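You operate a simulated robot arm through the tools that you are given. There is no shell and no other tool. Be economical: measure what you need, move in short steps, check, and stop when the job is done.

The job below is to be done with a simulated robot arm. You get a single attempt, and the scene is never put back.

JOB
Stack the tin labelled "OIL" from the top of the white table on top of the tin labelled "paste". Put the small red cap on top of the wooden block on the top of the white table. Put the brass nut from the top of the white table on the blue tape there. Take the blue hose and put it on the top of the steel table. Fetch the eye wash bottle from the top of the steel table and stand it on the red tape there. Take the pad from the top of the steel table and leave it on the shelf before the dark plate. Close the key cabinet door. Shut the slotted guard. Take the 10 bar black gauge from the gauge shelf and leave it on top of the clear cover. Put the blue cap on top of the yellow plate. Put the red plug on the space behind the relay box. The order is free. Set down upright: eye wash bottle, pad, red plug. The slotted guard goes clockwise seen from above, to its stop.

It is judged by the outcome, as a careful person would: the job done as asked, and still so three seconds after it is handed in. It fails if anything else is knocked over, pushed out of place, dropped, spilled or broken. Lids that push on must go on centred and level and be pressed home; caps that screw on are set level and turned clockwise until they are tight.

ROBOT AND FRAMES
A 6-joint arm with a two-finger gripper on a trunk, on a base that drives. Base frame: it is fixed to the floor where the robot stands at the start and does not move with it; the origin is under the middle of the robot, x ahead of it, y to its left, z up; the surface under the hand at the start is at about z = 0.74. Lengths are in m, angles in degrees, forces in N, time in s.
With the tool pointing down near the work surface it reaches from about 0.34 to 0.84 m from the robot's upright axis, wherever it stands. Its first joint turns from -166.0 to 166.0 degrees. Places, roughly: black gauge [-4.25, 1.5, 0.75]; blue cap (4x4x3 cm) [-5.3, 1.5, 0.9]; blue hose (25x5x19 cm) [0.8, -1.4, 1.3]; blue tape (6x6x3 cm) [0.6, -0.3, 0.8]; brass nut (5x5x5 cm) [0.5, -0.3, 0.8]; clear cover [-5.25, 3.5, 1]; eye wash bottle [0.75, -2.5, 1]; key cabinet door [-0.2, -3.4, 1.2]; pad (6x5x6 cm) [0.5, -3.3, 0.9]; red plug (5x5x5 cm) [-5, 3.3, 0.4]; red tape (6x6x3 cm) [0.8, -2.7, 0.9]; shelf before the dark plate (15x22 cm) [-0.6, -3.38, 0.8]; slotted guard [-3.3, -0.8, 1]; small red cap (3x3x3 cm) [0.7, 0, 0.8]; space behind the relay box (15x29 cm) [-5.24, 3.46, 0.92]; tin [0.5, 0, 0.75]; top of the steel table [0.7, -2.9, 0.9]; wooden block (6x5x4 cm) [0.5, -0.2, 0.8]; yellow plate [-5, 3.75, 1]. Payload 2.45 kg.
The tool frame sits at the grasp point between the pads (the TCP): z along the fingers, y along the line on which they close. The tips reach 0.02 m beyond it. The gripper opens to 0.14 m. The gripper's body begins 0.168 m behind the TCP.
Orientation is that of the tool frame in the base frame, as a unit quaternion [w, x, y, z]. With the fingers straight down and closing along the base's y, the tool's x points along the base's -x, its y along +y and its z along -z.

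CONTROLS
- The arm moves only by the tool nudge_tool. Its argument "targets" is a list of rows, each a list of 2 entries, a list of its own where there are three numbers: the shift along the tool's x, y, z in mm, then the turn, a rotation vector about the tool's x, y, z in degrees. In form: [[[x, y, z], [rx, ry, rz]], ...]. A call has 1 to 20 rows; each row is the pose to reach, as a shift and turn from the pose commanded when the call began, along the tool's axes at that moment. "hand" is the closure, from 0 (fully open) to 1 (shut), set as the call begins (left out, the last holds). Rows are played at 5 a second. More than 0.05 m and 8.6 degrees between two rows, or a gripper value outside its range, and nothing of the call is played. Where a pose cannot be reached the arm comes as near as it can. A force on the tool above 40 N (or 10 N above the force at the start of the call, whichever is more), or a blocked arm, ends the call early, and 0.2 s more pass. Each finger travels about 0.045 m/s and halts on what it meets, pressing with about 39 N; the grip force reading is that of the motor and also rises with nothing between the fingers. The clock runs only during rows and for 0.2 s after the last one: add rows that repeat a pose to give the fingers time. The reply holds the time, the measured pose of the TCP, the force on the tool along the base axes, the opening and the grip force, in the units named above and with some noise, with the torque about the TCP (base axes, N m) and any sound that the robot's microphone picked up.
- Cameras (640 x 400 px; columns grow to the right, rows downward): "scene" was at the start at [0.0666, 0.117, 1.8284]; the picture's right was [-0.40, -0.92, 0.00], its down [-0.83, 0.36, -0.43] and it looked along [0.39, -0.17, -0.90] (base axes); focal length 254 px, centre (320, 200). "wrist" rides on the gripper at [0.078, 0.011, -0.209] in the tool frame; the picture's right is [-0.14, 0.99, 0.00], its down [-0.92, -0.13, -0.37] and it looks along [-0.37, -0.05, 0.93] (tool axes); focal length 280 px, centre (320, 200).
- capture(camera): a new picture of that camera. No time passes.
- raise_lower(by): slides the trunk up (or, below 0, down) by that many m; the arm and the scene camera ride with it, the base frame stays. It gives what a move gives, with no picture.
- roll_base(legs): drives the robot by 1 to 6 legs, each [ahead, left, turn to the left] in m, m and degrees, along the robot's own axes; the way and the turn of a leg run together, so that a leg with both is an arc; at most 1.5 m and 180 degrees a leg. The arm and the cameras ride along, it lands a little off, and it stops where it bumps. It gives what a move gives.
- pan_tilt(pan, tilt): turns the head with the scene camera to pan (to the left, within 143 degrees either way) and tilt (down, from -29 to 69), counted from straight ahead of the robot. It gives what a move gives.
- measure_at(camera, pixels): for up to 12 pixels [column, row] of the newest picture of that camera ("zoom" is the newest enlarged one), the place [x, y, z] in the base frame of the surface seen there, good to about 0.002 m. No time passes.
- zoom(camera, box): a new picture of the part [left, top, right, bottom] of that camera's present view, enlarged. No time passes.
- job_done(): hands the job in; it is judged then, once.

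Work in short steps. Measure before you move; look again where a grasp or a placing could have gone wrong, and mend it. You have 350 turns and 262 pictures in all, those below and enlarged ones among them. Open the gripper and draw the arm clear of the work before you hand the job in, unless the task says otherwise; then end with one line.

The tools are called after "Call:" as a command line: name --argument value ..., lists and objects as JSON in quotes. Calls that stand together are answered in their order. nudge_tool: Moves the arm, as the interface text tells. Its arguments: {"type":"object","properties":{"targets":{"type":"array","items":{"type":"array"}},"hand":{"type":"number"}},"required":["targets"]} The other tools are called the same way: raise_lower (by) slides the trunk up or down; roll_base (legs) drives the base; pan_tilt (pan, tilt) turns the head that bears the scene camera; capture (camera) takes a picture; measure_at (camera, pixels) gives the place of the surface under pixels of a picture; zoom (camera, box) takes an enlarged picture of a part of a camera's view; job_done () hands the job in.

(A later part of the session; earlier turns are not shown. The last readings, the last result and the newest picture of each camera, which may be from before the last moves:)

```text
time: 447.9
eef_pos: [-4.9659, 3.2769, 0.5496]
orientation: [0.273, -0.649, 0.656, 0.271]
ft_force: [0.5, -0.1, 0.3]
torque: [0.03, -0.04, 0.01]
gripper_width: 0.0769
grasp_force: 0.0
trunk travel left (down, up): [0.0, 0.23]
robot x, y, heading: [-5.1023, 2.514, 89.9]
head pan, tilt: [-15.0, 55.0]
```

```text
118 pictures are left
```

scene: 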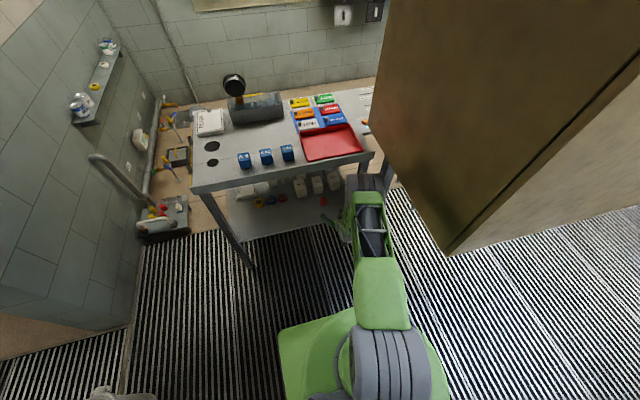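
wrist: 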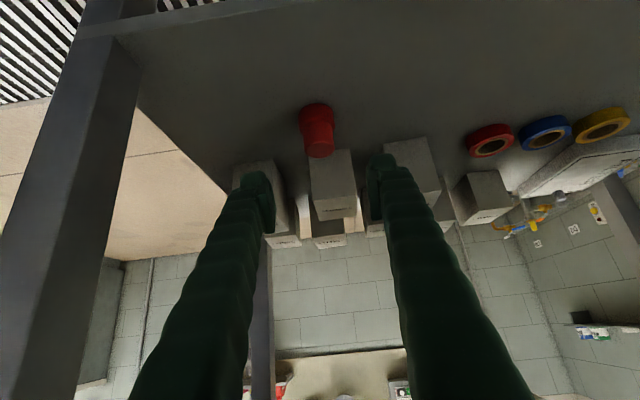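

Advance along the tool axis onto the plug (to (-4.969,3.335,0.452)).

Call:
nudge_tool --targets '[[[8, 1, 30], [0, 0, 0]], [[16, 2, 60], [0, 0, 0]], [[22, 3, 85], [0, 0, 0]], [[26, 4, 102], [0, 0, 0]], [[28, 4, 109], [0, 0, 0]], [[28, 4, 109], [0, 0, 0]]]'

Call:
capture --camera "wrist"

```text
time: 449.3
eef_pos: [-4.9696, 3.3344, 0.4536]
orientation: [0.272, -0.65, 0.656, 0.27]
ft_force: [-0.4, -0.1, -0.8]
torque: [-0.01, 0.04, 0.03]
gripper_width: 0.0771
grasp_force: 0.0
trunk travel left (down, up): [0.0, 0.23]
robot x, y, heading: [-5.0985, 2.5134, 89.6]
head pan, tilt: [-15.0, 55.0]
```

```text
117 pictures are left
```

wrist: 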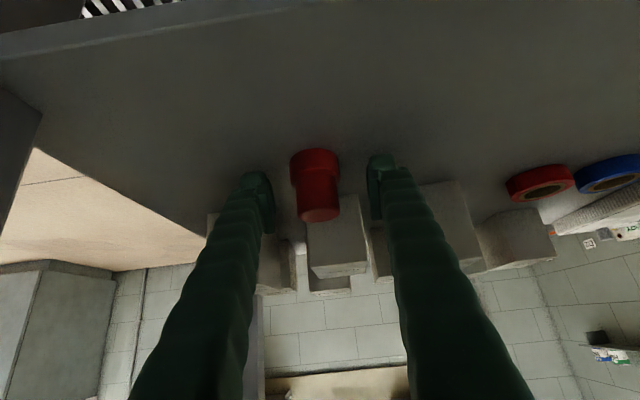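

Plug between fingers. Close, then lift gently 25 mm.

Call:
nudge_tool --targets '[[[0, 0, 0], [0, 0, 0]], [[0, 0, 0], [0, 0, 0]], [[0, 0, 0], [0, 0, 0]], [[0, 0, 0], [0, 0, 0]], [[0, 0, 0], [0, 0, 0]]]' --hand 1.0

Call:
nudge_tool --targets '[[[-2, 0, -2], [0, 0, 0]], [[-7, 0, -7], [0, 0, 0]], [[-14, 0, -14], [0, 0, 0]], [[-24, 0, -24], [0, 0, 0]], [[-35, 0, -35], [0, 0, 0]], [[-35, 0, -35], [0, 0, 0]]]'

Call:
capture --camera "wrist"

```text
time: 450.5
eef_pos: [-4.9684, 3.3353, 0.4538]
orientation: [0.272, -0.65, 0.656, 0.27]
ft_force: [-0.5, 0.1, -0.6]
torque: [0.01, 0.01, 0.0]
gripper_width: 0.039
grasp_force: 39.4
trunk travel left (down, up): [0.0, 0.23]
robot x, y, heading: [-5.1011, 2.5089, 89.7]
head pan, tilt: [-15.0, 55.0]
```

```text
time: 451.9
eef_pos: [-4.9694, 3.3347, 0.5039]
orientation: [0.272, -0.65, 0.656, 0.27]
ft_force: [-0.8, 0.7, -0.9]
torque: [0.0, 0.02, 0.0]
gripper_width: 0.0391
grasp_force: 38.8
trunk travel left (down, up): [0.0, 0.23]
robot x, y, heading: [-5.1027, 2.5126, 89.8]
head pan, tilt: [-15.0, 55.0]
```

```text
116 pictures are left
```

wrist: 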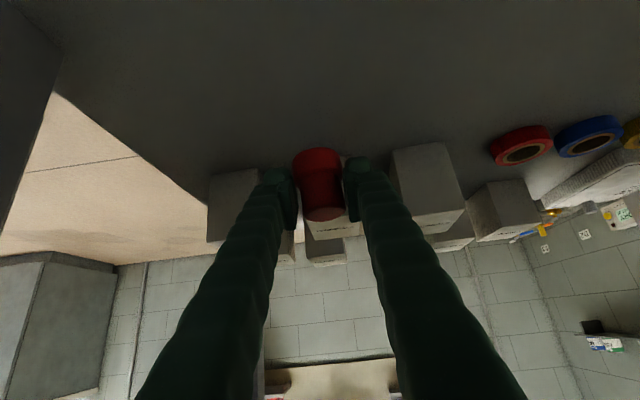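

Plug held. Back straight out 0.4 m.

Call:
roll_base --legs '[[-0.4, 0, 0]]'

Call:
capture --camera "scene"

```text
time: 454.4
eef_pos: [-4.968, 2.9313, 0.5038]
orientation: [0.273, -0.648, 0.658, 0.269]
ft_force: [0.0, 0.3, 0.1]
torque: [-0.01, 0.01, 0.01]
gripper_width: 0.0383
grasp_force: 38.9
trunk travel left (down, up): [0.0, 0.23]
robot x, y, heading: [-5.1029, 2.1093, 89.6]
head pan, tilt: [-15.0, 55.0]
```

```text
115 pictures are left
```

scene: 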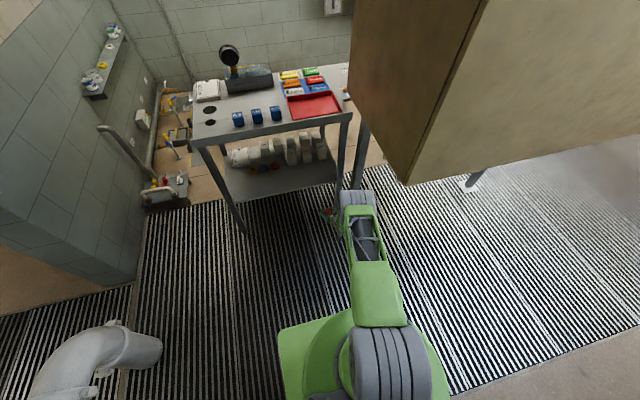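

Raise the trunk fully, then lift the tool 415 mm.

Call:
raise_lower --by 0.22

Call:
nudge_tool --targets '[[[-25, 0, -25], [0, 0, 0]], [[-55, 0, -55], [0, 0, 0]], [[-85, 0, -85], [0, 0, 0]], [[-115, 0, -115], [0, 0, 0]], [[-145, 0, -145], [0, 0, 0]], [[-175, 0, -175], [0, 0, 0]], [[-205, 0, -205], [0, 0, 0]], [[-235, 0, -235], [0, 0, 0]], [[-265, 0, -265], [0, 0, 0]], [[-295, 0, -294], [0, 0, 0]], [[-295, 0, -294], [0, 0, 0]]]'

Call:
roll_base --legs '[[0, 0.27, 0]]'

Call:
capture --camera "scene"

```text
time: 456.7
eef_pos: [-4.9679, 2.9311, 0.7235]
orientation: [0.274, -0.647, 0.658, 0.27]
ft_force: [0.0, 0.0, -0.4]
torque: [0.01, -0.02, -0.01]
gripper_width: 0.0382
grasp_force: 39.1
trunk travel left (down, up): [-0.22, 0.01]
robot x, y, heading: [-5.103, 2.1044, 89.6]
head pan, tilt: [-15.0, 55.0]
```

```text
time: 459.1
eef_pos: [-4.9676, 2.9311, 1.1383]
orientation: [0.274, -0.648, 0.658, 0.269]
ft_force: [0.3, 0.5, -1.0]
torque: [-0.01, 0.0, 0.0]
gripper_width: 0.038
grasp_force: 38.9
trunk travel left (down, up): [-0.22, 0.01]
robot x, y, heading: [-5.1042, 2.1077, 89.3]
head pan, tilt: [-15.0, 55.0]
```

```text
time: 462.1
eef_pos: [-5.2366, 2.9321, 1.1394]
orientation: [0.274, -0.648, 0.658, 0.269]
ft_force: [0.6, 1.5, -0.9]
torque: [-0.02, 0.02, -0.02]
gripper_width: 0.0376
grasp_force: 38.8
trunk travel left (down, up): [-0.22, 0.01]
robot x, y, heading: [-5.3703, 2.1098, 89.6]
head pan, tilt: [-15.0, 55.0]
```

```text
114 pictures are left
```

scene: 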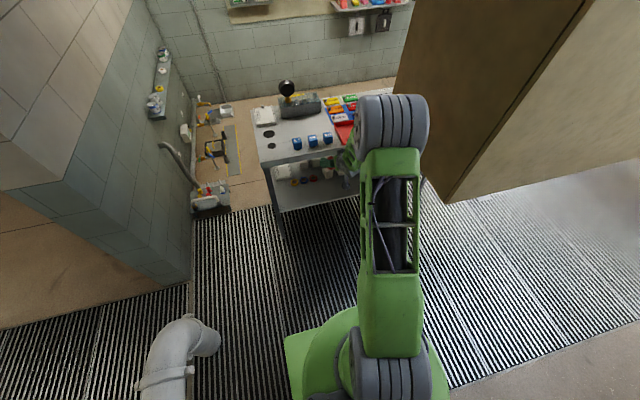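

Check the plug in the wrist camera and elbow clearance from the cabinet.

Call:
capture --camera "wrist"

Call:
measure_at --camera "scene" --pixels '[[395, 105], [425, 130], [360, 130], [450, 190], [432, 100]]'

```text
113 pictures are left
```

wrist: 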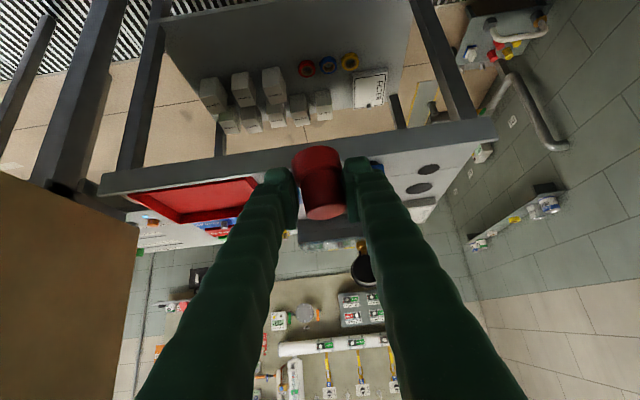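

```text
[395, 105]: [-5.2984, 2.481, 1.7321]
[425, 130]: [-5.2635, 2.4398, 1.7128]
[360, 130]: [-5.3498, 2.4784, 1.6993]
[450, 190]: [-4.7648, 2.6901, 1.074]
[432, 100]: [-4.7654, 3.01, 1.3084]
```

Plug still held; all clear. Drive ahead 0.5 m over the desk.

Call:
roll_base --legs '[[0.5, 0, 0]]'

Call:
capture --camera "wrist"

Call:
pan_tilt --pan 0 --tilt 55

Call:
capture --camera "scene"

```text
time: 465.0
eef_pos: [-5.2333, 3.4332, 1.1405]
orientation: [0.274, -0.648, 0.657, 0.269]
ft_force: [-0.3, -0.2, -0.1]
torque: [0.01, 0.01, -0.01]
gripper_width: 0.0373
grasp_force: 39.1
trunk travel left (down, up): [-0.22, 0.01]
robot x, y, heading: [-5.367, 2.6143, 89.7]
head pan, tilt: [-15.0, 55.0]
```

```text
112 pictures are left
```

wrist: 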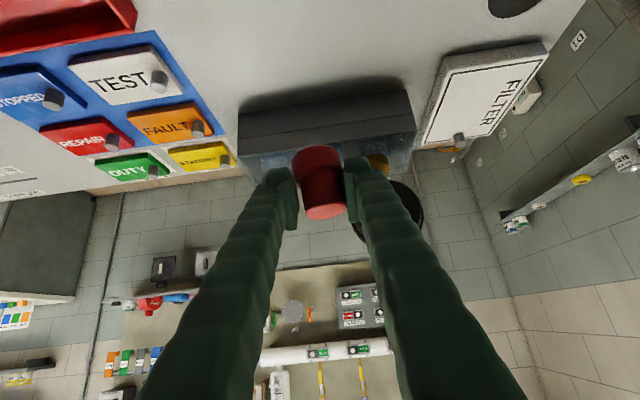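

```text
time: 465.8
eef_pos: [-5.2345, 3.4341, 1.1394]
orientation: [0.273, -0.649, 0.658, 0.269]
ft_force: [0.3, 1.1, -1.3]
torque: [0.02, -0.03, -0.04]
gripper_width: 0.037
grasp_force: 38.7
trunk travel left (down, up): [-0.22, 0.01]
robot x, y, heading: [-5.3698, 2.6129, 89.5]
head pan, tilt: [0.0, 55.0]
```

```text
111 pictures are left
```

scene: 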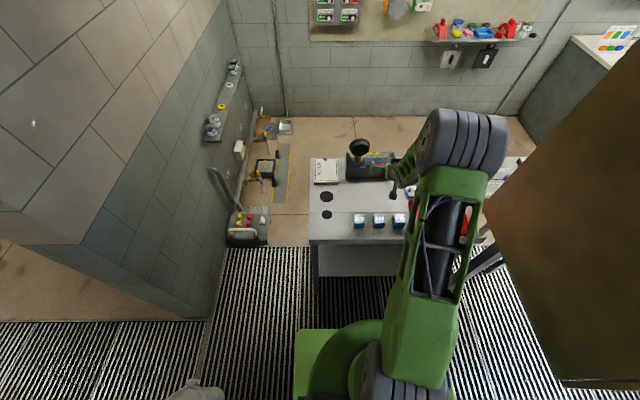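

Measure the plug's pose and the rear of the relay box.

Call:
measure_at --camera "wrist" --pixels '[[318, 155], [318, 168], [322, 205], [300, 160], [337, 158], [330, 105], [330, 130], [330, 70], [260, 100]]'

Call:
zoom --camera "scene" --box '[340, 140, 430, 230]'

```text
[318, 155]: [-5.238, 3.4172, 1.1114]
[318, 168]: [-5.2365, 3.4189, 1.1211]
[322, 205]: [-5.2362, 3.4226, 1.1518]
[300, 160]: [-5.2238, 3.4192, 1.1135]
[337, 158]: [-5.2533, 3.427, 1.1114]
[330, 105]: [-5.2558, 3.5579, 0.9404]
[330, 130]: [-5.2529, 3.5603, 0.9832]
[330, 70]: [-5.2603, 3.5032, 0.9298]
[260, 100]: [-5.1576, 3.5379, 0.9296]
```

```text
4.44 times, centred on (385, 185) of scene
```

zoom: 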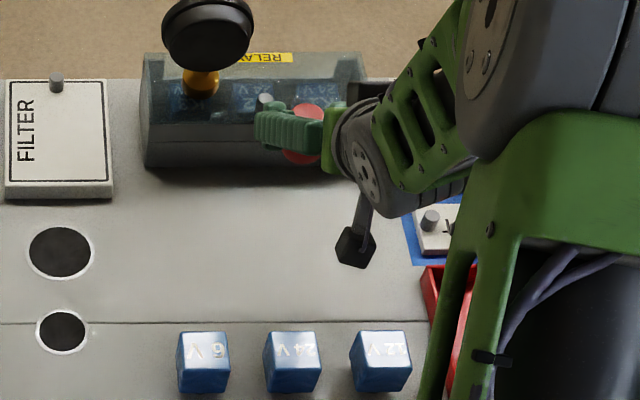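

Plug bottom ≈1.107, desk 0.93, box rear at y 3.56. Lower 160 mm with 18 mm forward.

Call:
nudge_tool --targets '[[[5, 0, 20], [0, 0, 0]], [[22, 0, 45], [0, 0, 0]], [[42, 0, 66], [0, 0, 0]], [[62, 0, 87], [0, 0, 0]], [[82, 0, 107], [0, 0, 0]], [[94, 0, 119], [0, 0, 0]], [[100, 0, 125], [0, 0, 0]], [[100, 0, 125], [0, 0, 0]]]'

Call:
capture --camera "wrist"

Call:
measure_at --camera "wrist" --pixels '[[318, 152], [318, 160], [318, 140], [322, 205]]'

```text
time: 467.6
eef_pos: [-5.2343, 3.4508, 0.9799]
orientation: [0.273, -0.648, 0.658, 0.269]
ft_force: [-0.6, 0.1, -0.6]
torque: [-0.03, 0.02, 0.02]
gripper_width: 0.0319
grasp_force: 39.2
trunk travel left (down, up): [-0.22, 0.01]
robot x, y, heading: [-5.3639, 2.6102, 89.4]
head pan, tilt: [0.0, 55.0]
```

```text
109 pictures are left
```

wrist: 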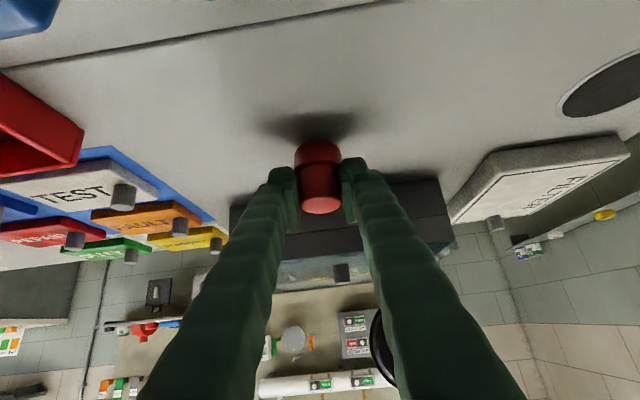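

```text
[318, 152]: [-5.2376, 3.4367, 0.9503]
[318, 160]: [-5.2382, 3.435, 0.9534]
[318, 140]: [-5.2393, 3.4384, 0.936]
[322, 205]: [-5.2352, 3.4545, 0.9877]
```

The plug is sliding slowly down in the grip and is ~8 mm above the desk. Lower at once.

Call:
nudge_tool --targets '[[[3, 0, 3], [0, 0, 0]], [[5, 0, 5], [0, 0, 0]], [[6.5, 0, 6.5], [0, 0, 0]]]'

Call:
capture --camera "wrist"

Call:
zoom --camera "wrist" --box '[260, 110, 380, 230]'

```text
time: 468.4
eef_pos: [-5.2336, 3.452, 0.9715]
orientation: [0.274, -0.648, 0.658, 0.27]
ft_force: [-0.8, 0.5, 0.9]
torque: [0.0, 0.04, 0.02]
gripper_width: 0.032
grasp_force: 38.9
trunk travel left (down, up): [-0.22, 0.01]
robot x, y, heading: [-5.3694, 2.6091, 90.0]
head pan, tilt: [0.0, 55.0]
```

```text
108 pictures are left
```

wrist: 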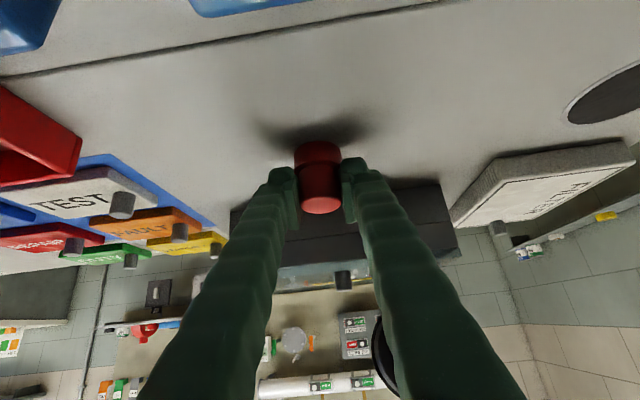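

```text
3.33 times, centred on (320, 170) of wrist
```

zoom: 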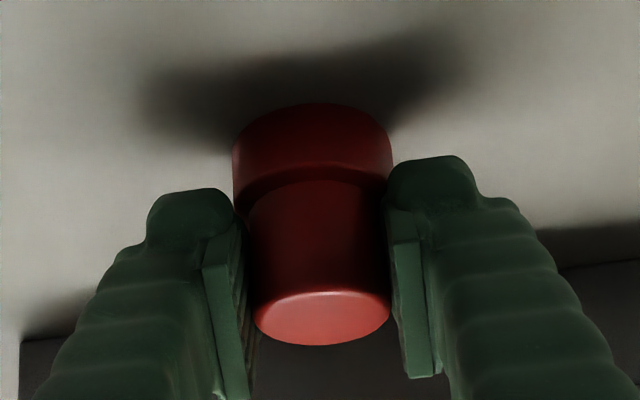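

Measure plug top and base now.

Call:
measure_at --camera "zoom" --pixels '[[320, 300], [320, 335], [315, 150], [315, 110], [315, 85], [270, 320], [370, 310]]'

```text
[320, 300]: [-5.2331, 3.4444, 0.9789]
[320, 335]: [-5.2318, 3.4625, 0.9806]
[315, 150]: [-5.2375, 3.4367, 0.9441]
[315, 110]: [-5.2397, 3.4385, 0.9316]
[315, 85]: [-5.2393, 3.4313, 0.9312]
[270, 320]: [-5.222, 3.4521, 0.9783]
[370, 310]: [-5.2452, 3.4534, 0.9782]
```

Base is on the desk (top at 0.979, level). Release and withdraw along -tool z.

Call:
nudge_tool --targets '[[[0, 0, 0], [0, 0, 0]], [[0, 0, 0], [0, 0, 0]], [[0, 0, 0], [0, 0, 0]], [[0, 0, 0], [0, 0, 0]]]' --hand 0.5

Call:
capture --camera "wrist"

Call:
nudge_tool --targets '[[[0, 0, -15], [0, 0, 0]], [[0, 0, -40], [0, 0, 0]], [[0, 0, -75], [0, 0, 0]], [[0, 0, -110], [0, 0, 0]], [[-35, 0, -145], [0, 0, 0]], [[-70, 0, -180], [0, 0, 0]]]'

Call:
capture --camera "wrist"

```text
time: 469.4
eef_pos: [-5.2346, 3.4517, 0.9717]
orientation: [0.273, -0.648, 0.658, 0.27]
ft_force: [0.3, 0.4, -0.1]
torque: [0.0, 0.03, 0.02]
gripper_width: 0.0702
grasp_force: 0.1
trunk travel left (down, up): [-0.22, 0.01]
robot x, y, heading: [-5.3712, 2.6117, 89.7]
head pan, tilt: [0.0, 55.0]
```

```text
106 pictures are left
```

wrist: 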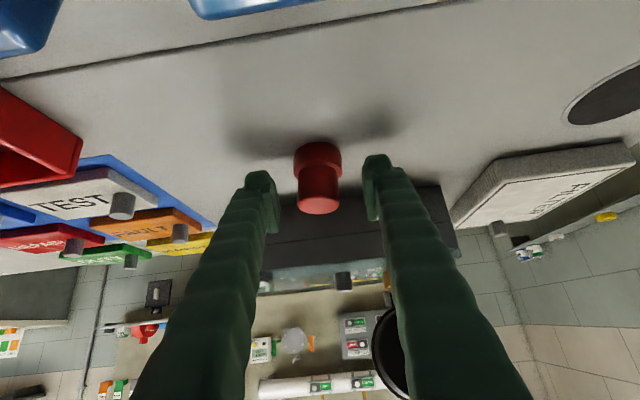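

```text
time: 470.8
eef_pos: [-5.2353, 3.3733, 1.145]
orientation: [0.273, -0.649, 0.657, 0.27]
ft_force: [-0.7, -0.6, 0.4]
torque: [0.06, -0.02, 0.0]
gripper_width: 0.0702
grasp_force: 0.2
trunk travel left (down, up): [-0.22, 0.01]
robot x, y, heading: [-5.3678, 2.6131, 89.6]
head pan, tilt: [0.0, 55.0]
```

```text
105 pictures are left
```

wrist: 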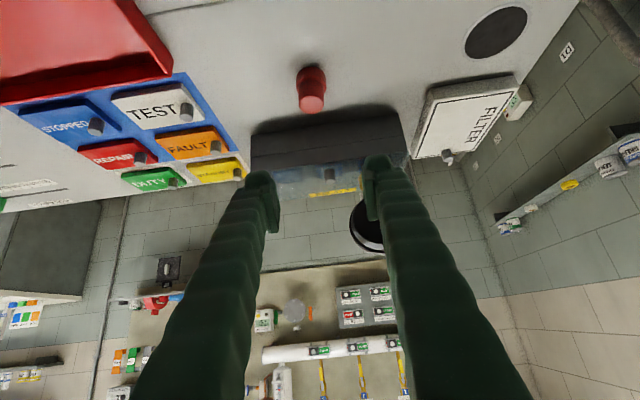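

Red plug stands behind the relay box. Back up, then bring the tool back to vertical while drawing in 200 mm.

Call:
roll_base --legs '[[-0.36, 0, 0]]'

Call:
nudge_tool --targets '[[[23, 0, -24], [0, 8, 0]], [[47, 0, -47], [0, 16, 0]], [[70, 0, -71], [0, 24, 0]], [[94, 0, -95], [0, 32, 0]], [[118, 0, -118], [0, 40, 0]], [[141, 0, -142], [0, 45, 0]], [[141, 0, -142], [0, 45, 0]]]'

Call:
pan_tilt --pan 135 --tilt 40

Call:
capture --camera "scene"

```text
time: 473.1
eef_pos: [-5.2381, 3.0124, 1.1452]
orientation: [0.274, -0.648, 0.658, 0.269]
ft_force: [-0.3, -0.3, 0.5]
torque: [0.0, -0.04, 0.01]
gripper_width: 0.0697
grasp_force: 0.0
trunk travel left (down, up): [-0.22, 0.01]
robot x, y, heading: [-5.3731, 2.2523, 89.7]
head pan, tilt: [0.0, 55.0]
```

```text
time: 474.7
eef_pos: [-5.2376, 2.8139, 1.1194]
orientation: [0.016, -0.701, 0.709, 0.076]
ft_force: [-1.2, -0.3, -0.3]
torque: [0.03, -0.01, -0.01]
gripper_width: 0.07
grasp_force: 0.1
out of reach, approached as far as the arm can: row 2, 3, 4, 5, 6, 7
trunk travel left (down, up): [-0.22, 0.01]
robot x, y, heading: [-5.3717, 2.2486, 89.6]
head pan, tilt: [0.0, 55.0]
```

```text
time: 476.9
eef_pos: [-5.2374, 2.8133, 1.1202]
orientation: [0.017, -0.701, 0.709, 0.075]
ft_force: [-0.3, -0.2, 0.1]
torque: [-0.05, -0.02, -0.01]
gripper_width: 0.0698
grasp_force: 0.0
trunk travel left (down, up): [-0.22, 0.01]
robot x, y, heading: [-5.3749, 2.2526, 89.9]
head pan, tilt: [135.0, 40.0]
```

```text
104 pictures are left
```

scene: 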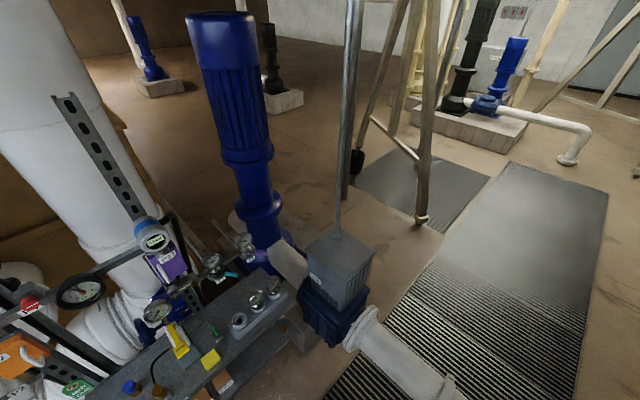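

The blue-cap bench is lower left; a blue cap shows at (132,388). Tilt further down to see it.

Call:
pan_tilt --pan 143 --tilt 60

Call:
capture --camera "scene"

```text
time: 477.7
eef_pos: [-5.2371, 2.8141, 1.1189]
orientation: [0.016, -0.701, 0.709, 0.075]
ft_force: [0.2, -0.2, -0.2]
torque: [-0.03, 0.03, 0.0]
gripper_width: 0.07
grasp_force: 0.1
trunk travel left (down, up): [-0.22, 0.01]
robot x, y, heading: [-5.3722, 2.2502, 89.3]
head pan, tilt: [143.0, 60.0]
```

```text
103 pictures are left
```

scene: 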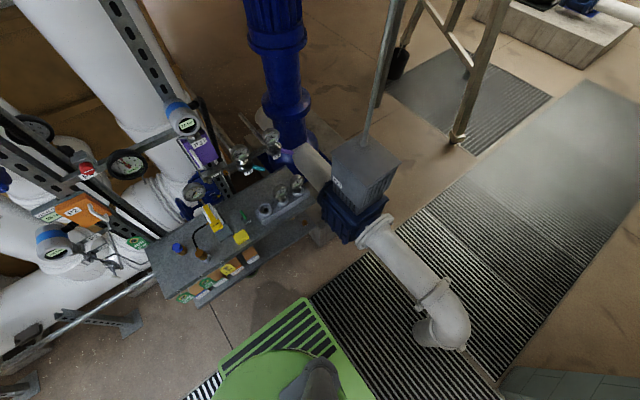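

Call:
zoom --camera "scene" --box '[130, 160, 320, 310]'

Call:
measure_at --camera "scene" --pixels '[[177, 247], [203, 254], [240, 236], [215, 220], [160, 270], [250, 265], [365, 165], [375, 210], [125, 165], [182, 125], [240, 155], [300, 170]]'

```text
2.67 times, centred on (225, 235) of scene
```

zoom: 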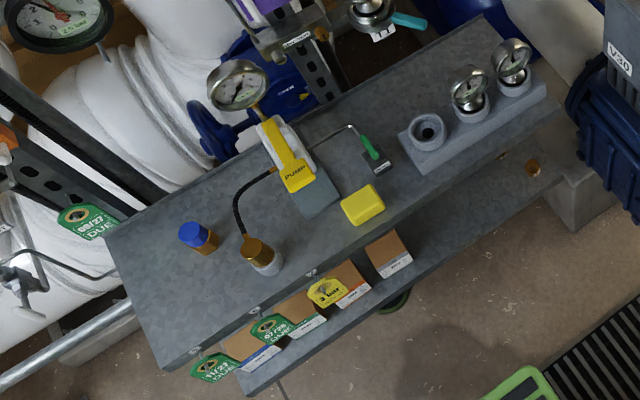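

```text
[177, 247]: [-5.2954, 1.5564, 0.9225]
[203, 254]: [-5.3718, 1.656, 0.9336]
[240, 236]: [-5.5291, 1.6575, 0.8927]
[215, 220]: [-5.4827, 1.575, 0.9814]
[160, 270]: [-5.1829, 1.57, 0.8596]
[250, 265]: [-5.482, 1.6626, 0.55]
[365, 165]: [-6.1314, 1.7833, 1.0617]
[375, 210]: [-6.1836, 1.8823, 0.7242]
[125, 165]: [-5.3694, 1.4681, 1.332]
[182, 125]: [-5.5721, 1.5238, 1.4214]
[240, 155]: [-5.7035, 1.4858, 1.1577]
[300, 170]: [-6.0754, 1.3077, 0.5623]
```

Blue cap appears atop a brass body. Zoom in closely.

Call:
zoom --camera "scene" --box '[160, 230, 230, 280]'

Call:
measure_at --camera "zoom" --pixels '[[165, 145], [130, 150], [205, 150], [165, 110], [190, 210], [215, 235], [165, 180], [400, 190], [110, 220]]'

```text
8.00 times, centred on (195, 255) of scene
```

zoom: 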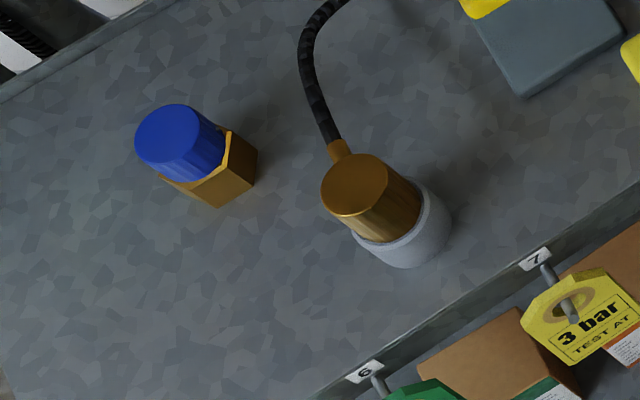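

```text
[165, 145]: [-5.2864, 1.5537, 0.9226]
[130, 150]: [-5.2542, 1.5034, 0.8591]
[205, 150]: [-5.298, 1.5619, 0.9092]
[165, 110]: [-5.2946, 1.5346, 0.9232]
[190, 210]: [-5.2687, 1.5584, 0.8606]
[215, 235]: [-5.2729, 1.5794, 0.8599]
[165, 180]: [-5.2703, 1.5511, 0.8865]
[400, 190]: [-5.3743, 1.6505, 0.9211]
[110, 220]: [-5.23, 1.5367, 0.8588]
```

Blue cap sits on a brass hex at about (-5.29,1.55), cap z 0.887–0.923, with instruments close behind it. Shift right 0.15 m and turn left 180° to face it.

Call:
roll_base --legs '[[0, -0.15, 0], [0, 0, 90], [0, 0, 90]]'

Call:
pan_tilt --pan 0 --tilt 55

Call:
capture --camera "scene"

Call:
capture --camera "wrist"

```text
time: 487.4
eef_pos: [-5.3443, 1.6869, 1.1189]
orientation: [0.076, 0.703, 0.707, -0.015]
ft_force: [0.4, 1.2, 0.4]
torque: [0.03, 0.03, 0.0]
gripper_width: 0.0701
grasp_force: 0.1
trunk travel left (down, up): [-0.22, 0.01]
robot x, y, heading: [-5.2206, 2.2467, -89.6]
head pan, tilt: [143.0, 60.0]
```

```text
time: 489.6
eef_pos: [-5.345, 1.6866, 1.119]
orientation: [0.076, 0.704, 0.706, -0.016]
ft_force: [-0.4, 0.3, 0.3]
torque: [0.0, -0.01, 0.04]
gripper_width: 0.0702
grasp_force: 0.0
trunk travel left (down, up): [-0.22, 0.01]
robot x, y, heading: [-5.2205, 2.25, -89.6]
head pan, tilt: [0.0, 55.0]
```

```text
100 pictures are left
```

scene: 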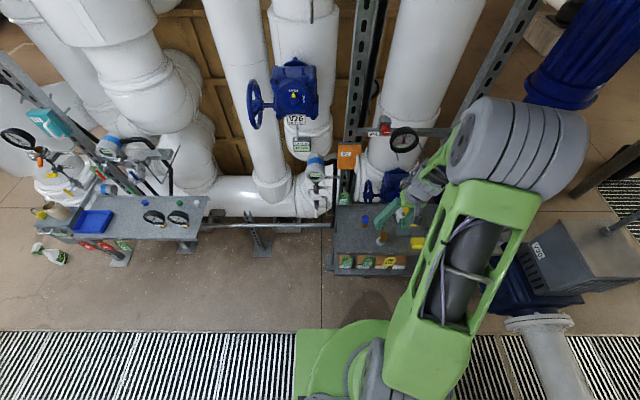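

```text
99 pictures are left
```

wrist: 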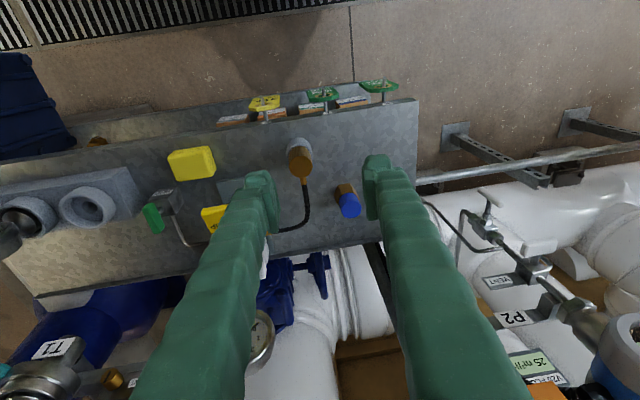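

Cap is visible at wrist (348,205). Set the tool to a clean 30° forward pitch and shift 50 mm toward +x.

Call:
nudge_tool --targets '[[[0, 17, 1], [1.6, -7.5, -0.4]], [[0, 34, 3], [3.2, -15, -0.7]], [[0, 50, 4], [4.8, -22.5, -1.1]], [[0, 50, 4], [4.8, -22.5, -1.1]]]' --hand 0.5

Call:
capture --camera "wrist"

```text
time: 490.6
eef_pos: [-5.2712, 1.691, 1.1175]
orientation: [0.185, 0.62, 0.747, -0.151]
ft_force: [-3.0, -1.7, 0.7]
torque: [0.22, -0.35, 0.12]
gripper_width: 0.0701
grasp_force: 0.1
out of reach, approached as far as the arm can: row 2, 3, 4
trunk travel left (down, up): [-0.22, 0.01]
robot x, y, heading: [-5.2176, 2.2529, -89.6]
head pan, tilt: [0.0, 55.0]
```

```text
98 pictures are left
```

wrist: 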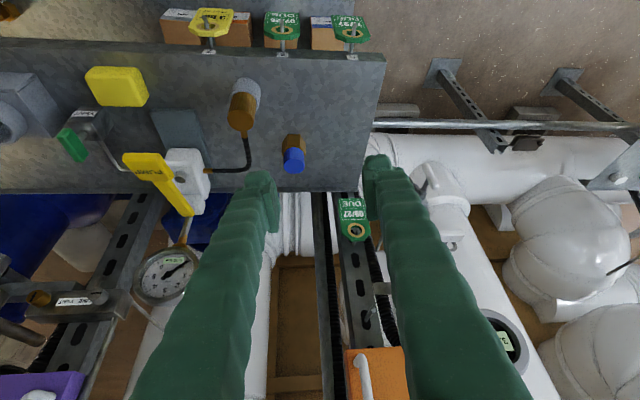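

Orientation fell short; check the force again with a null move and view the scene.

Call:
nudge_tool --targets '[[[0, 0, 0], [0, 0, 0]]]'

Call:
capture --camera "scene"

```text
time: 491.0
eef_pos: [-5.2883, 1.6854, 1.122]
orientation: [0.189, 0.684, 0.686, -0.161]
ft_force: [0.9, 0.0, 0.0]
torque: [0.02, 0.01, -0.01]
gripper_width: 0.0699
grasp_force: 0.1
trunk travel left (down, up): [-0.22, 0.01]
robot x, y, heading: [-5.2183, 2.2541, -89.4]
head pan, tilt: [0.0, 55.0]
```

```text
97 pictures are left
```

scene: 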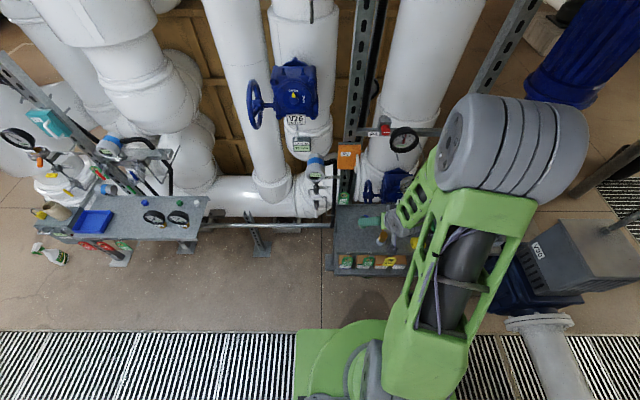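

Settled near the target pose. Capture the wrist view and measure the cap.

Call:
capture --camera "wrist"

Call:
zoom --camera "wrist" --box '[250, 80, 390, 200]'

```text
96 pictures are left
```

wrist: 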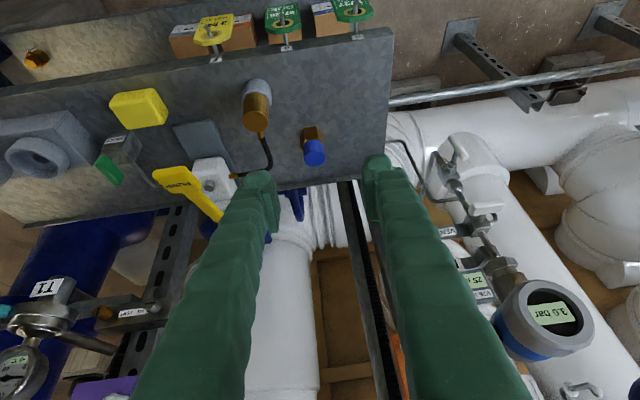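

```text
3.33 times, centred on (320, 140) of wrist
```

zoom: 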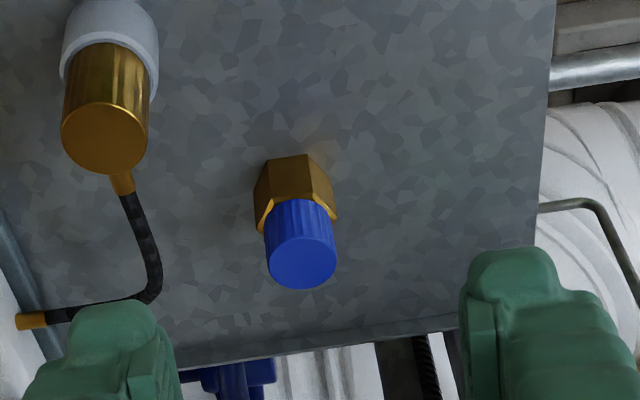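

Call:
measure_at --camera "zoom" --pixels '[[302, 262], [270, 258], [335, 255], [302, 285], [302, 240], [300, 225], [300, 205], [262, 200], [332, 205], [290, 175], [302, 232]]'

```text
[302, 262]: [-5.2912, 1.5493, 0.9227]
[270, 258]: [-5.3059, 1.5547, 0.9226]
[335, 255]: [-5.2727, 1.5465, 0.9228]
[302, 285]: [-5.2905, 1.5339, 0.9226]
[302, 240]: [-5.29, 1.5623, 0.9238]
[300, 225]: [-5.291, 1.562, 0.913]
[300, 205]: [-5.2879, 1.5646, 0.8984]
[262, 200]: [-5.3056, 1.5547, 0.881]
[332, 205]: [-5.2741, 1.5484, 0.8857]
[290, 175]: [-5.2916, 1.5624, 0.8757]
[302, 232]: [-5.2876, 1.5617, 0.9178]
```

Cap top centre (-5.290,1.549,0.923), radius ≈0.0165, its lower rim ≈0.888. Approach along the tool axis, first to 100 mm short.

Call:
nudge_tool --targets '[[[-10, -6, 25], [0, 0, 0]], [[-20, -11, 50], [0, 0, 0]], [[-20, -11, 90], [0, 0, 0]], [[-20, -11, 130], [0, 0, 0]], [[-20, -11, 150], [0, 0, 0]], [[-20, -11, 150], [0, 0, 0]]]'

Call:
capture --camera "wrist"

```text
time: 492.4
eef_pos: [-5.2982, 1.5907, 0.9986]
orientation: [0.182, 0.684, 0.683, -0.183]
ft_force: [0.0, 0.1, 0.2]
torque: [0.02, -0.01, 0.01]
gripper_width: 0.0701
grasp_force: 0.1
trunk travel left (down, up): [-0.22, 0.01]
robot x, y, heading: [-5.2189, 2.2524, -89.5]
head pan, tilt: [0.0, 55.0]
```

```text
94 pictures are left
```

wrist: 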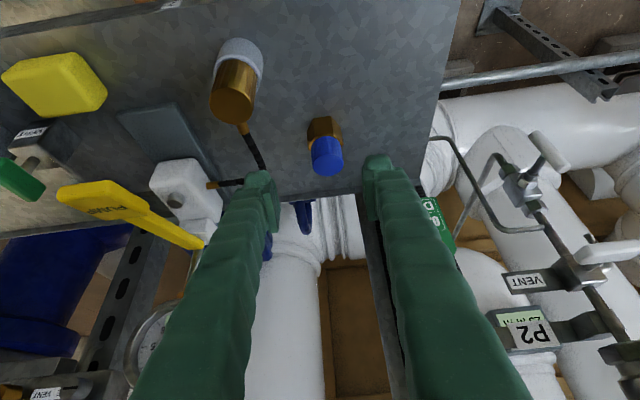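

Narrow the opening to 0.055 and advance onto the cap.

Call:
nudge_tool --targets '[[[3, 4, 30], [0, 0, 0]], [[5, 8, 55], [0, 0, 0]], [[6, 8, 75], [0, 0, 0]], [[6, 8, 88], [0, 0, 0]], [[6, 8, 94], [0, 0, 0]], [[6, 8, 94], [0, 0, 0]]]' --hand 0.6

Call:
capture --camera "wrist"

Call:
zoom --camera "wrist" --box '[240, 100, 400, 240]'

```text
time: 493.8
eef_pos: [-5.2904, 1.55, 0.9145]
orientation: [0.182, 0.683, 0.683, -0.183]
ft_force: [0.4, -0.7, 0.3]
torque: [0.01, -0.01, 0.0]
gripper_width: 0.056
grasp_force: 0.1
trunk travel left (down, up): [-0.22, 0.01]
robot x, y, heading: [-5.2228, 2.2511, -89.7]
head pan, tilt: [0.0, 55.0]
```

```text
93 pictures are left
```

wrist: 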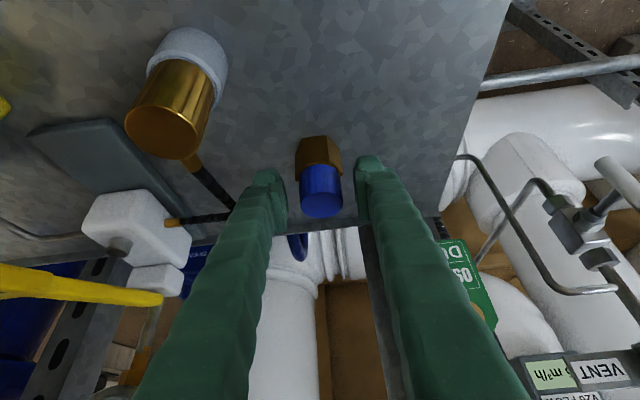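

```text
2.86 times, centred on (320, 170) of wrist
```

zoom: 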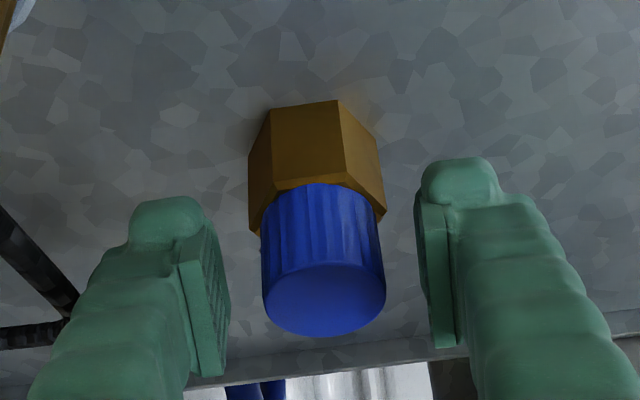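

Cap well centred. Close and lift 15 mm slowly, then look.

Call:
nudge_tool --targets '[[[0, 0, 0], [0, 0, 0]], [[0, 0, 0], [0, 0, 0]], [[0, 0, 0], [0, 0, 0]], [[0, 0, 0], [0, 0, 0]]]' --hand 1.0

Call:
nudge_tool --targets '[[[-0.5, 0, -0.9], [0, 0, 0]], [[-1.5, 0, -2.6], [0, 0, 0]], [[-3, 0, -5.2], [0, 0, 0]], [[-5, 0, -8.7], [0, 0, 0]], [[-7.5, 0, -13], [0, 0, 0]], [[-7.5, 0, -13], [0, 0, 0]]]'

Call:
capture --camera "wrist"

Call:
zoom --camera "wrist" --box '[240, 100, 400, 240]'

```text
time: 494.8
eef_pos: [-5.2912, 1.5501, 0.9148]
orientation: [0.182, 0.683, 0.683, -0.183]
ft_force: [0.1, -0.2, -0.2]
torque: [0.01, 0.02, 0.01]
gripper_width: 0.0325
grasp_force: 38.6
trunk travel left (down, up): [-0.22, 0.01]
robot x, y, heading: [-5.2177, 2.2491, -89.7]
head pan, tilt: [0.0, 55.0]
```

```text
time: 496.2
eef_pos: [-5.2907, 1.5485, 0.9305]
orientation: [0.183, 0.683, 0.683, -0.182]
ft_force: [-0.3, -0.2, -1.3]
torque: [-0.01, 0.03, 0.03]
gripper_width: 0.0324
grasp_force: 38.7
trunk travel left (down, up): [-0.22, 0.01]
robot x, y, heading: [-5.2189, 2.2504, -89.5]
head pan, tilt: [0.0, 55.0]
```

```text
91 pictures are left
```

wrist: 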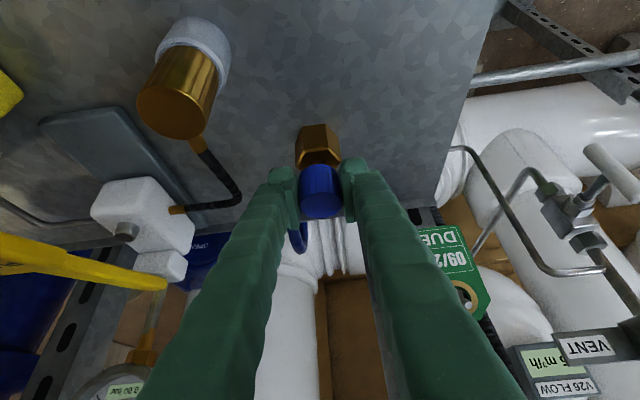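

```text
2.86 times, centred on (320, 170) of wrist
```

zoom: 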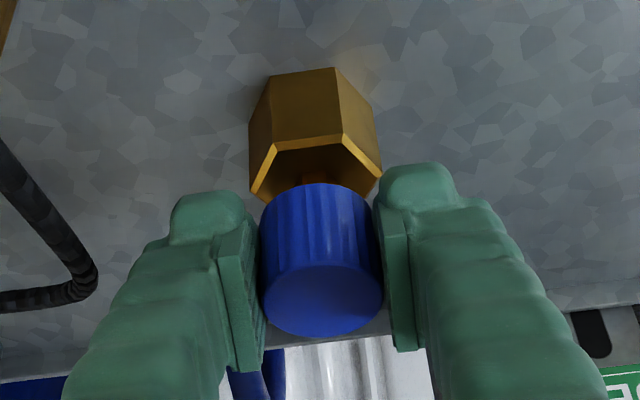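

The cap lifts off and the hex stays put. Continue straight up 60 mm.

Call:
nudge_tool --targets '[[[-4, 0, -7], [0, 0, 0]], [[-9, 0, -15.6], [0, 0, 0]], [[-15, 0, -26], [0, 0, 0]], [[-22, 0, -38], [0, 0, 0]], [[-30, 0, -52], [0, 0, 0]], [[-30, 0, -52], [0, 0, 0]]]'

Call:
capture --camera "wrist"

```text
time: 497.6
eef_pos: [-5.2908, 1.5493, 0.9889]
orientation: [0.182, 0.683, 0.683, -0.183]
ft_force: [-0.1, 1.0, 0.0]
torque: [0.02, -0.01, -0.03]
gripper_width: 0.0325
grasp_force: 38.4
trunk travel left (down, up): [-0.22, 0.01]
robot x, y, heading: [-5.2159, 2.2525, -89.6]
head pan, tilt: [0.0, 55.0]
```

```text
89 pictures are left
```

wrist: 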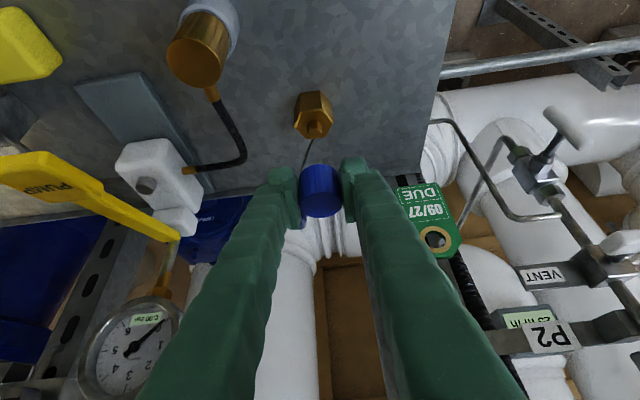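

Something like a thin line runs from the hex toward the cap; zoom to check.

Call:
zoom --camera "wrist" --box '[270, 80, 370, 230]'

Call:
measure_at --camera "wrist" --pixels '[[308, 150], [304, 165], [313, 105], [314, 128], [320, 200], [420, 125]]'

```text
2.67 times, centred on (320, 155) of wrist
```

zoom: 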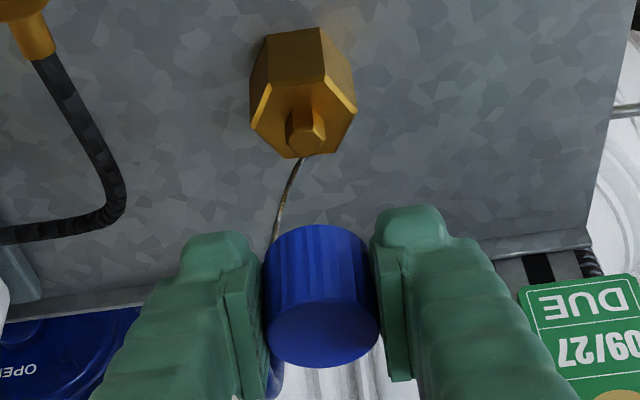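

```text
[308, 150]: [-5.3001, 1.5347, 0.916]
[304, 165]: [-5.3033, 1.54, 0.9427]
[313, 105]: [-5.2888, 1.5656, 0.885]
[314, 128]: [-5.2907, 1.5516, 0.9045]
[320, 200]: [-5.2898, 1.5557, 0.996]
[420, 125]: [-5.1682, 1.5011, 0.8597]
```

A thin cord seems to link hex and cap. View it from the scene camera.

Call:
zoom --camera "scene" --box '[340, 190, 430, 260]'

```text
5.71 times, centred on (385, 225) of scene
```

zoom: 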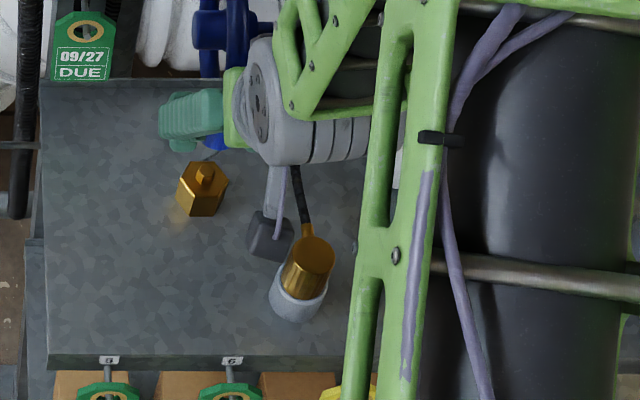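

Lift another 25 mm slowly, watching force.

Call:
nudge_tool --targets '[[[-3, 0, -5.2], [0, 0, 0]], [[-6, 0, -10.4], [0, 0, 0]], [[-9, 0, -15.6], [0, 0, 0]], [[-12.5, 0, -21.6], [0, 0, 0]], [[-12.5, 0, -21.6], [0, 0, 0]]]'

Call:
capture --camera "wrist"

Call:
zoom --camera "wrist" --box '[260, 60, 370, 230]'

```text
time: 498.8
eef_pos: [-5.2902, 1.5499, 1.0165]
orientation: [0.182, 0.683, 0.683, -0.182]
ft_force: [0.3, 0.6, 1.2]
torque: [0.01, 0.0, -0.01]
gripper_width: 0.0324
grasp_force: 38.8
trunk travel left (down, up): [-0.22, 0.01]
robot x, y, heading: [-5.2186, 2.249, -89.6]
head pan, tilt: [0.0, 55.0]
```

```text
86 pictures are left
```

wrist: 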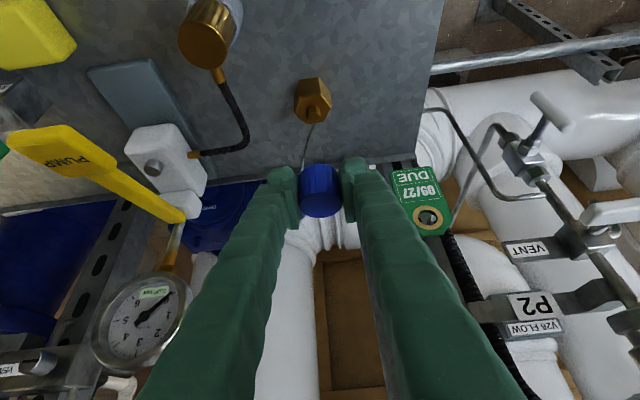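

```text
2.35 times, centred on (315, 145) of wrist
```

zoom: 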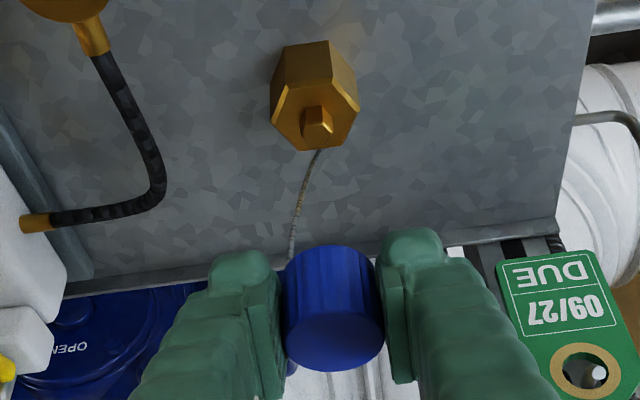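

The cord pays out as I lift. Raise further in small steps watching force and the hex.

Call:
nudge_tool --targets '[[[-2.5, 0, -4.3], [0, 0, 0]], [[-5, 0, -8.7], [0, 0, 0]], [[-7.5, 0, -13], [0, 0, 0]], [[-10, 0, -17.3], [0, 0, 0]], [[-12.5, 0, -21.6], [0, 0, 0]], [[-15, 0, -26], [0, 0, 0]]]'

Call:
capture --camera "wrist"

Call:
capture --camera "scene"

Call:
zoom --camera "scene" --box '[340, 170, 440, 260]'

```text
time: 500.2
eef_pos: [-5.2911, 1.5487, 1.0449]
orientation: [0.181, 0.683, 0.683, -0.184]
ft_force: [-0.5, -0.1, -0.9]
torque: [0.07, 0.03, -0.02]
gripper_width: 0.0323
grasp_force: 39.0
trunk travel left (down, up): [-0.22, 0.01]
robot x, y, heading: [-5.2212, 2.2532, -89.5]
head pan, tilt: [0.0, 55.0]
```

```text
84 pictures are left
```

wrist: 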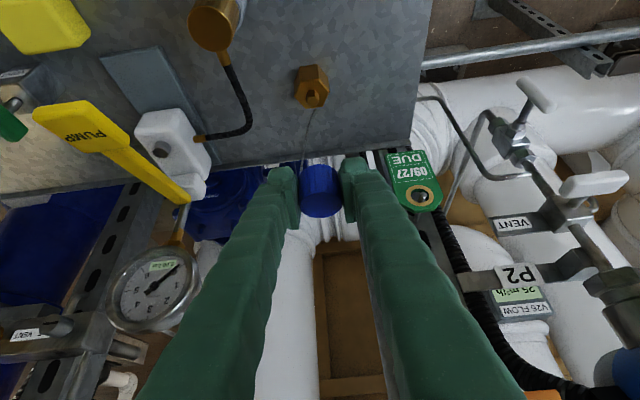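

```text
83 pictures are left
```

scene: 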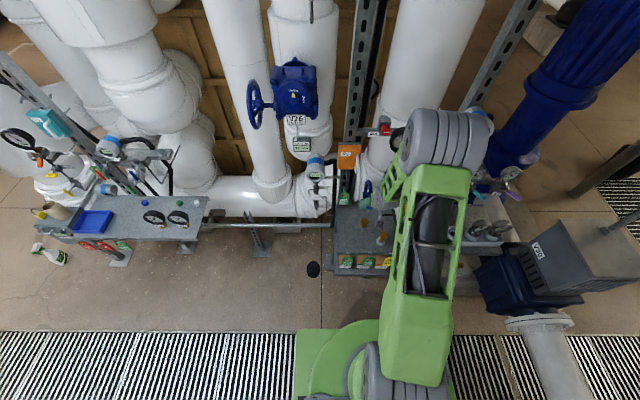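

```text
4.44 times, centred on (390, 215) of scene
```

zoom: 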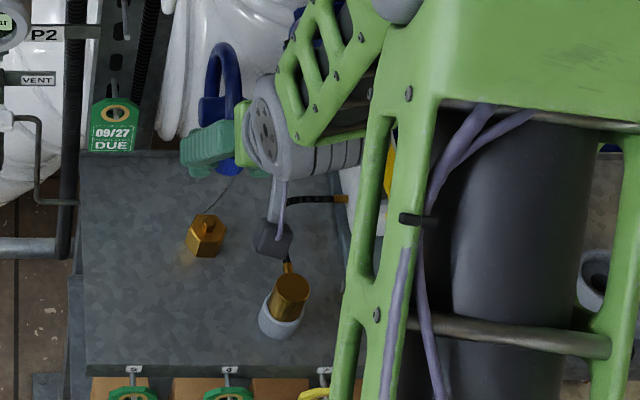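

Still no load at 0.13 m. Continue another 40 mm in small steps.

Call:
nudge_tool --targets '[[[-2.5, 0, -4.3], [0, 0, 0]], [[-5, 0, -8.7], [0, 0, 0]], [[-7.5, 0, -13], [0, 0, 0]], [[-10, 0, -17.3], [0, 0, 0]], [[-12.5, 0, -21.6], [0, 0, 0]], [[-15, 0, -26], [0, 0, 0]], [[-17.5, 0, -30.3], [0, 0, 0]], [[-20, 0, -34.6], [0, 0, 0]]]'

Call:
capture --camera "wrist"

Call:
zoom --camera "wrist" --box '[260, 40, 380, 230]'

```text
time: 502.0
eef_pos: [-5.291, 1.5507, 1.085]
orientation: [0.183, 0.683, 0.683, -0.183]
ft_force: [-0.1, -1.2, -0.4]
torque: [0.0, 0.0, 0.03]
gripper_width: 0.0325
grasp_force: 39.4
trunk travel left (down, up): [-0.22, 0.01]
robot x, y, heading: [-5.2168, 2.2487, -89.7]
head pan, tilt: [0.0, 55.0]
```

```text
81 pictures are left
```

wrist: 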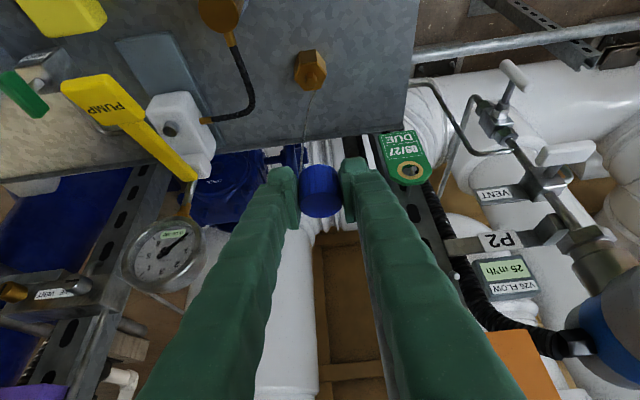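

```text
2.11 times, centred on (320, 135) of wrist
```

zoom: 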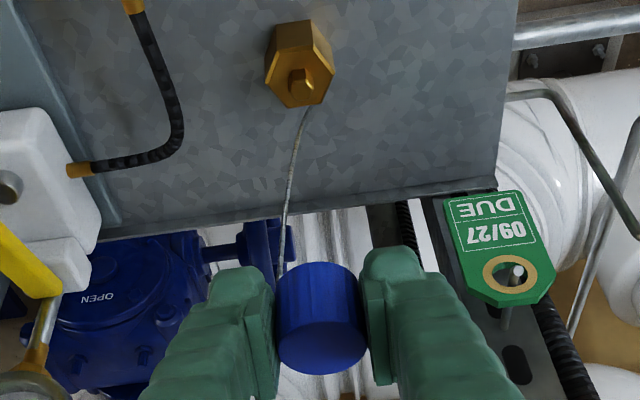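

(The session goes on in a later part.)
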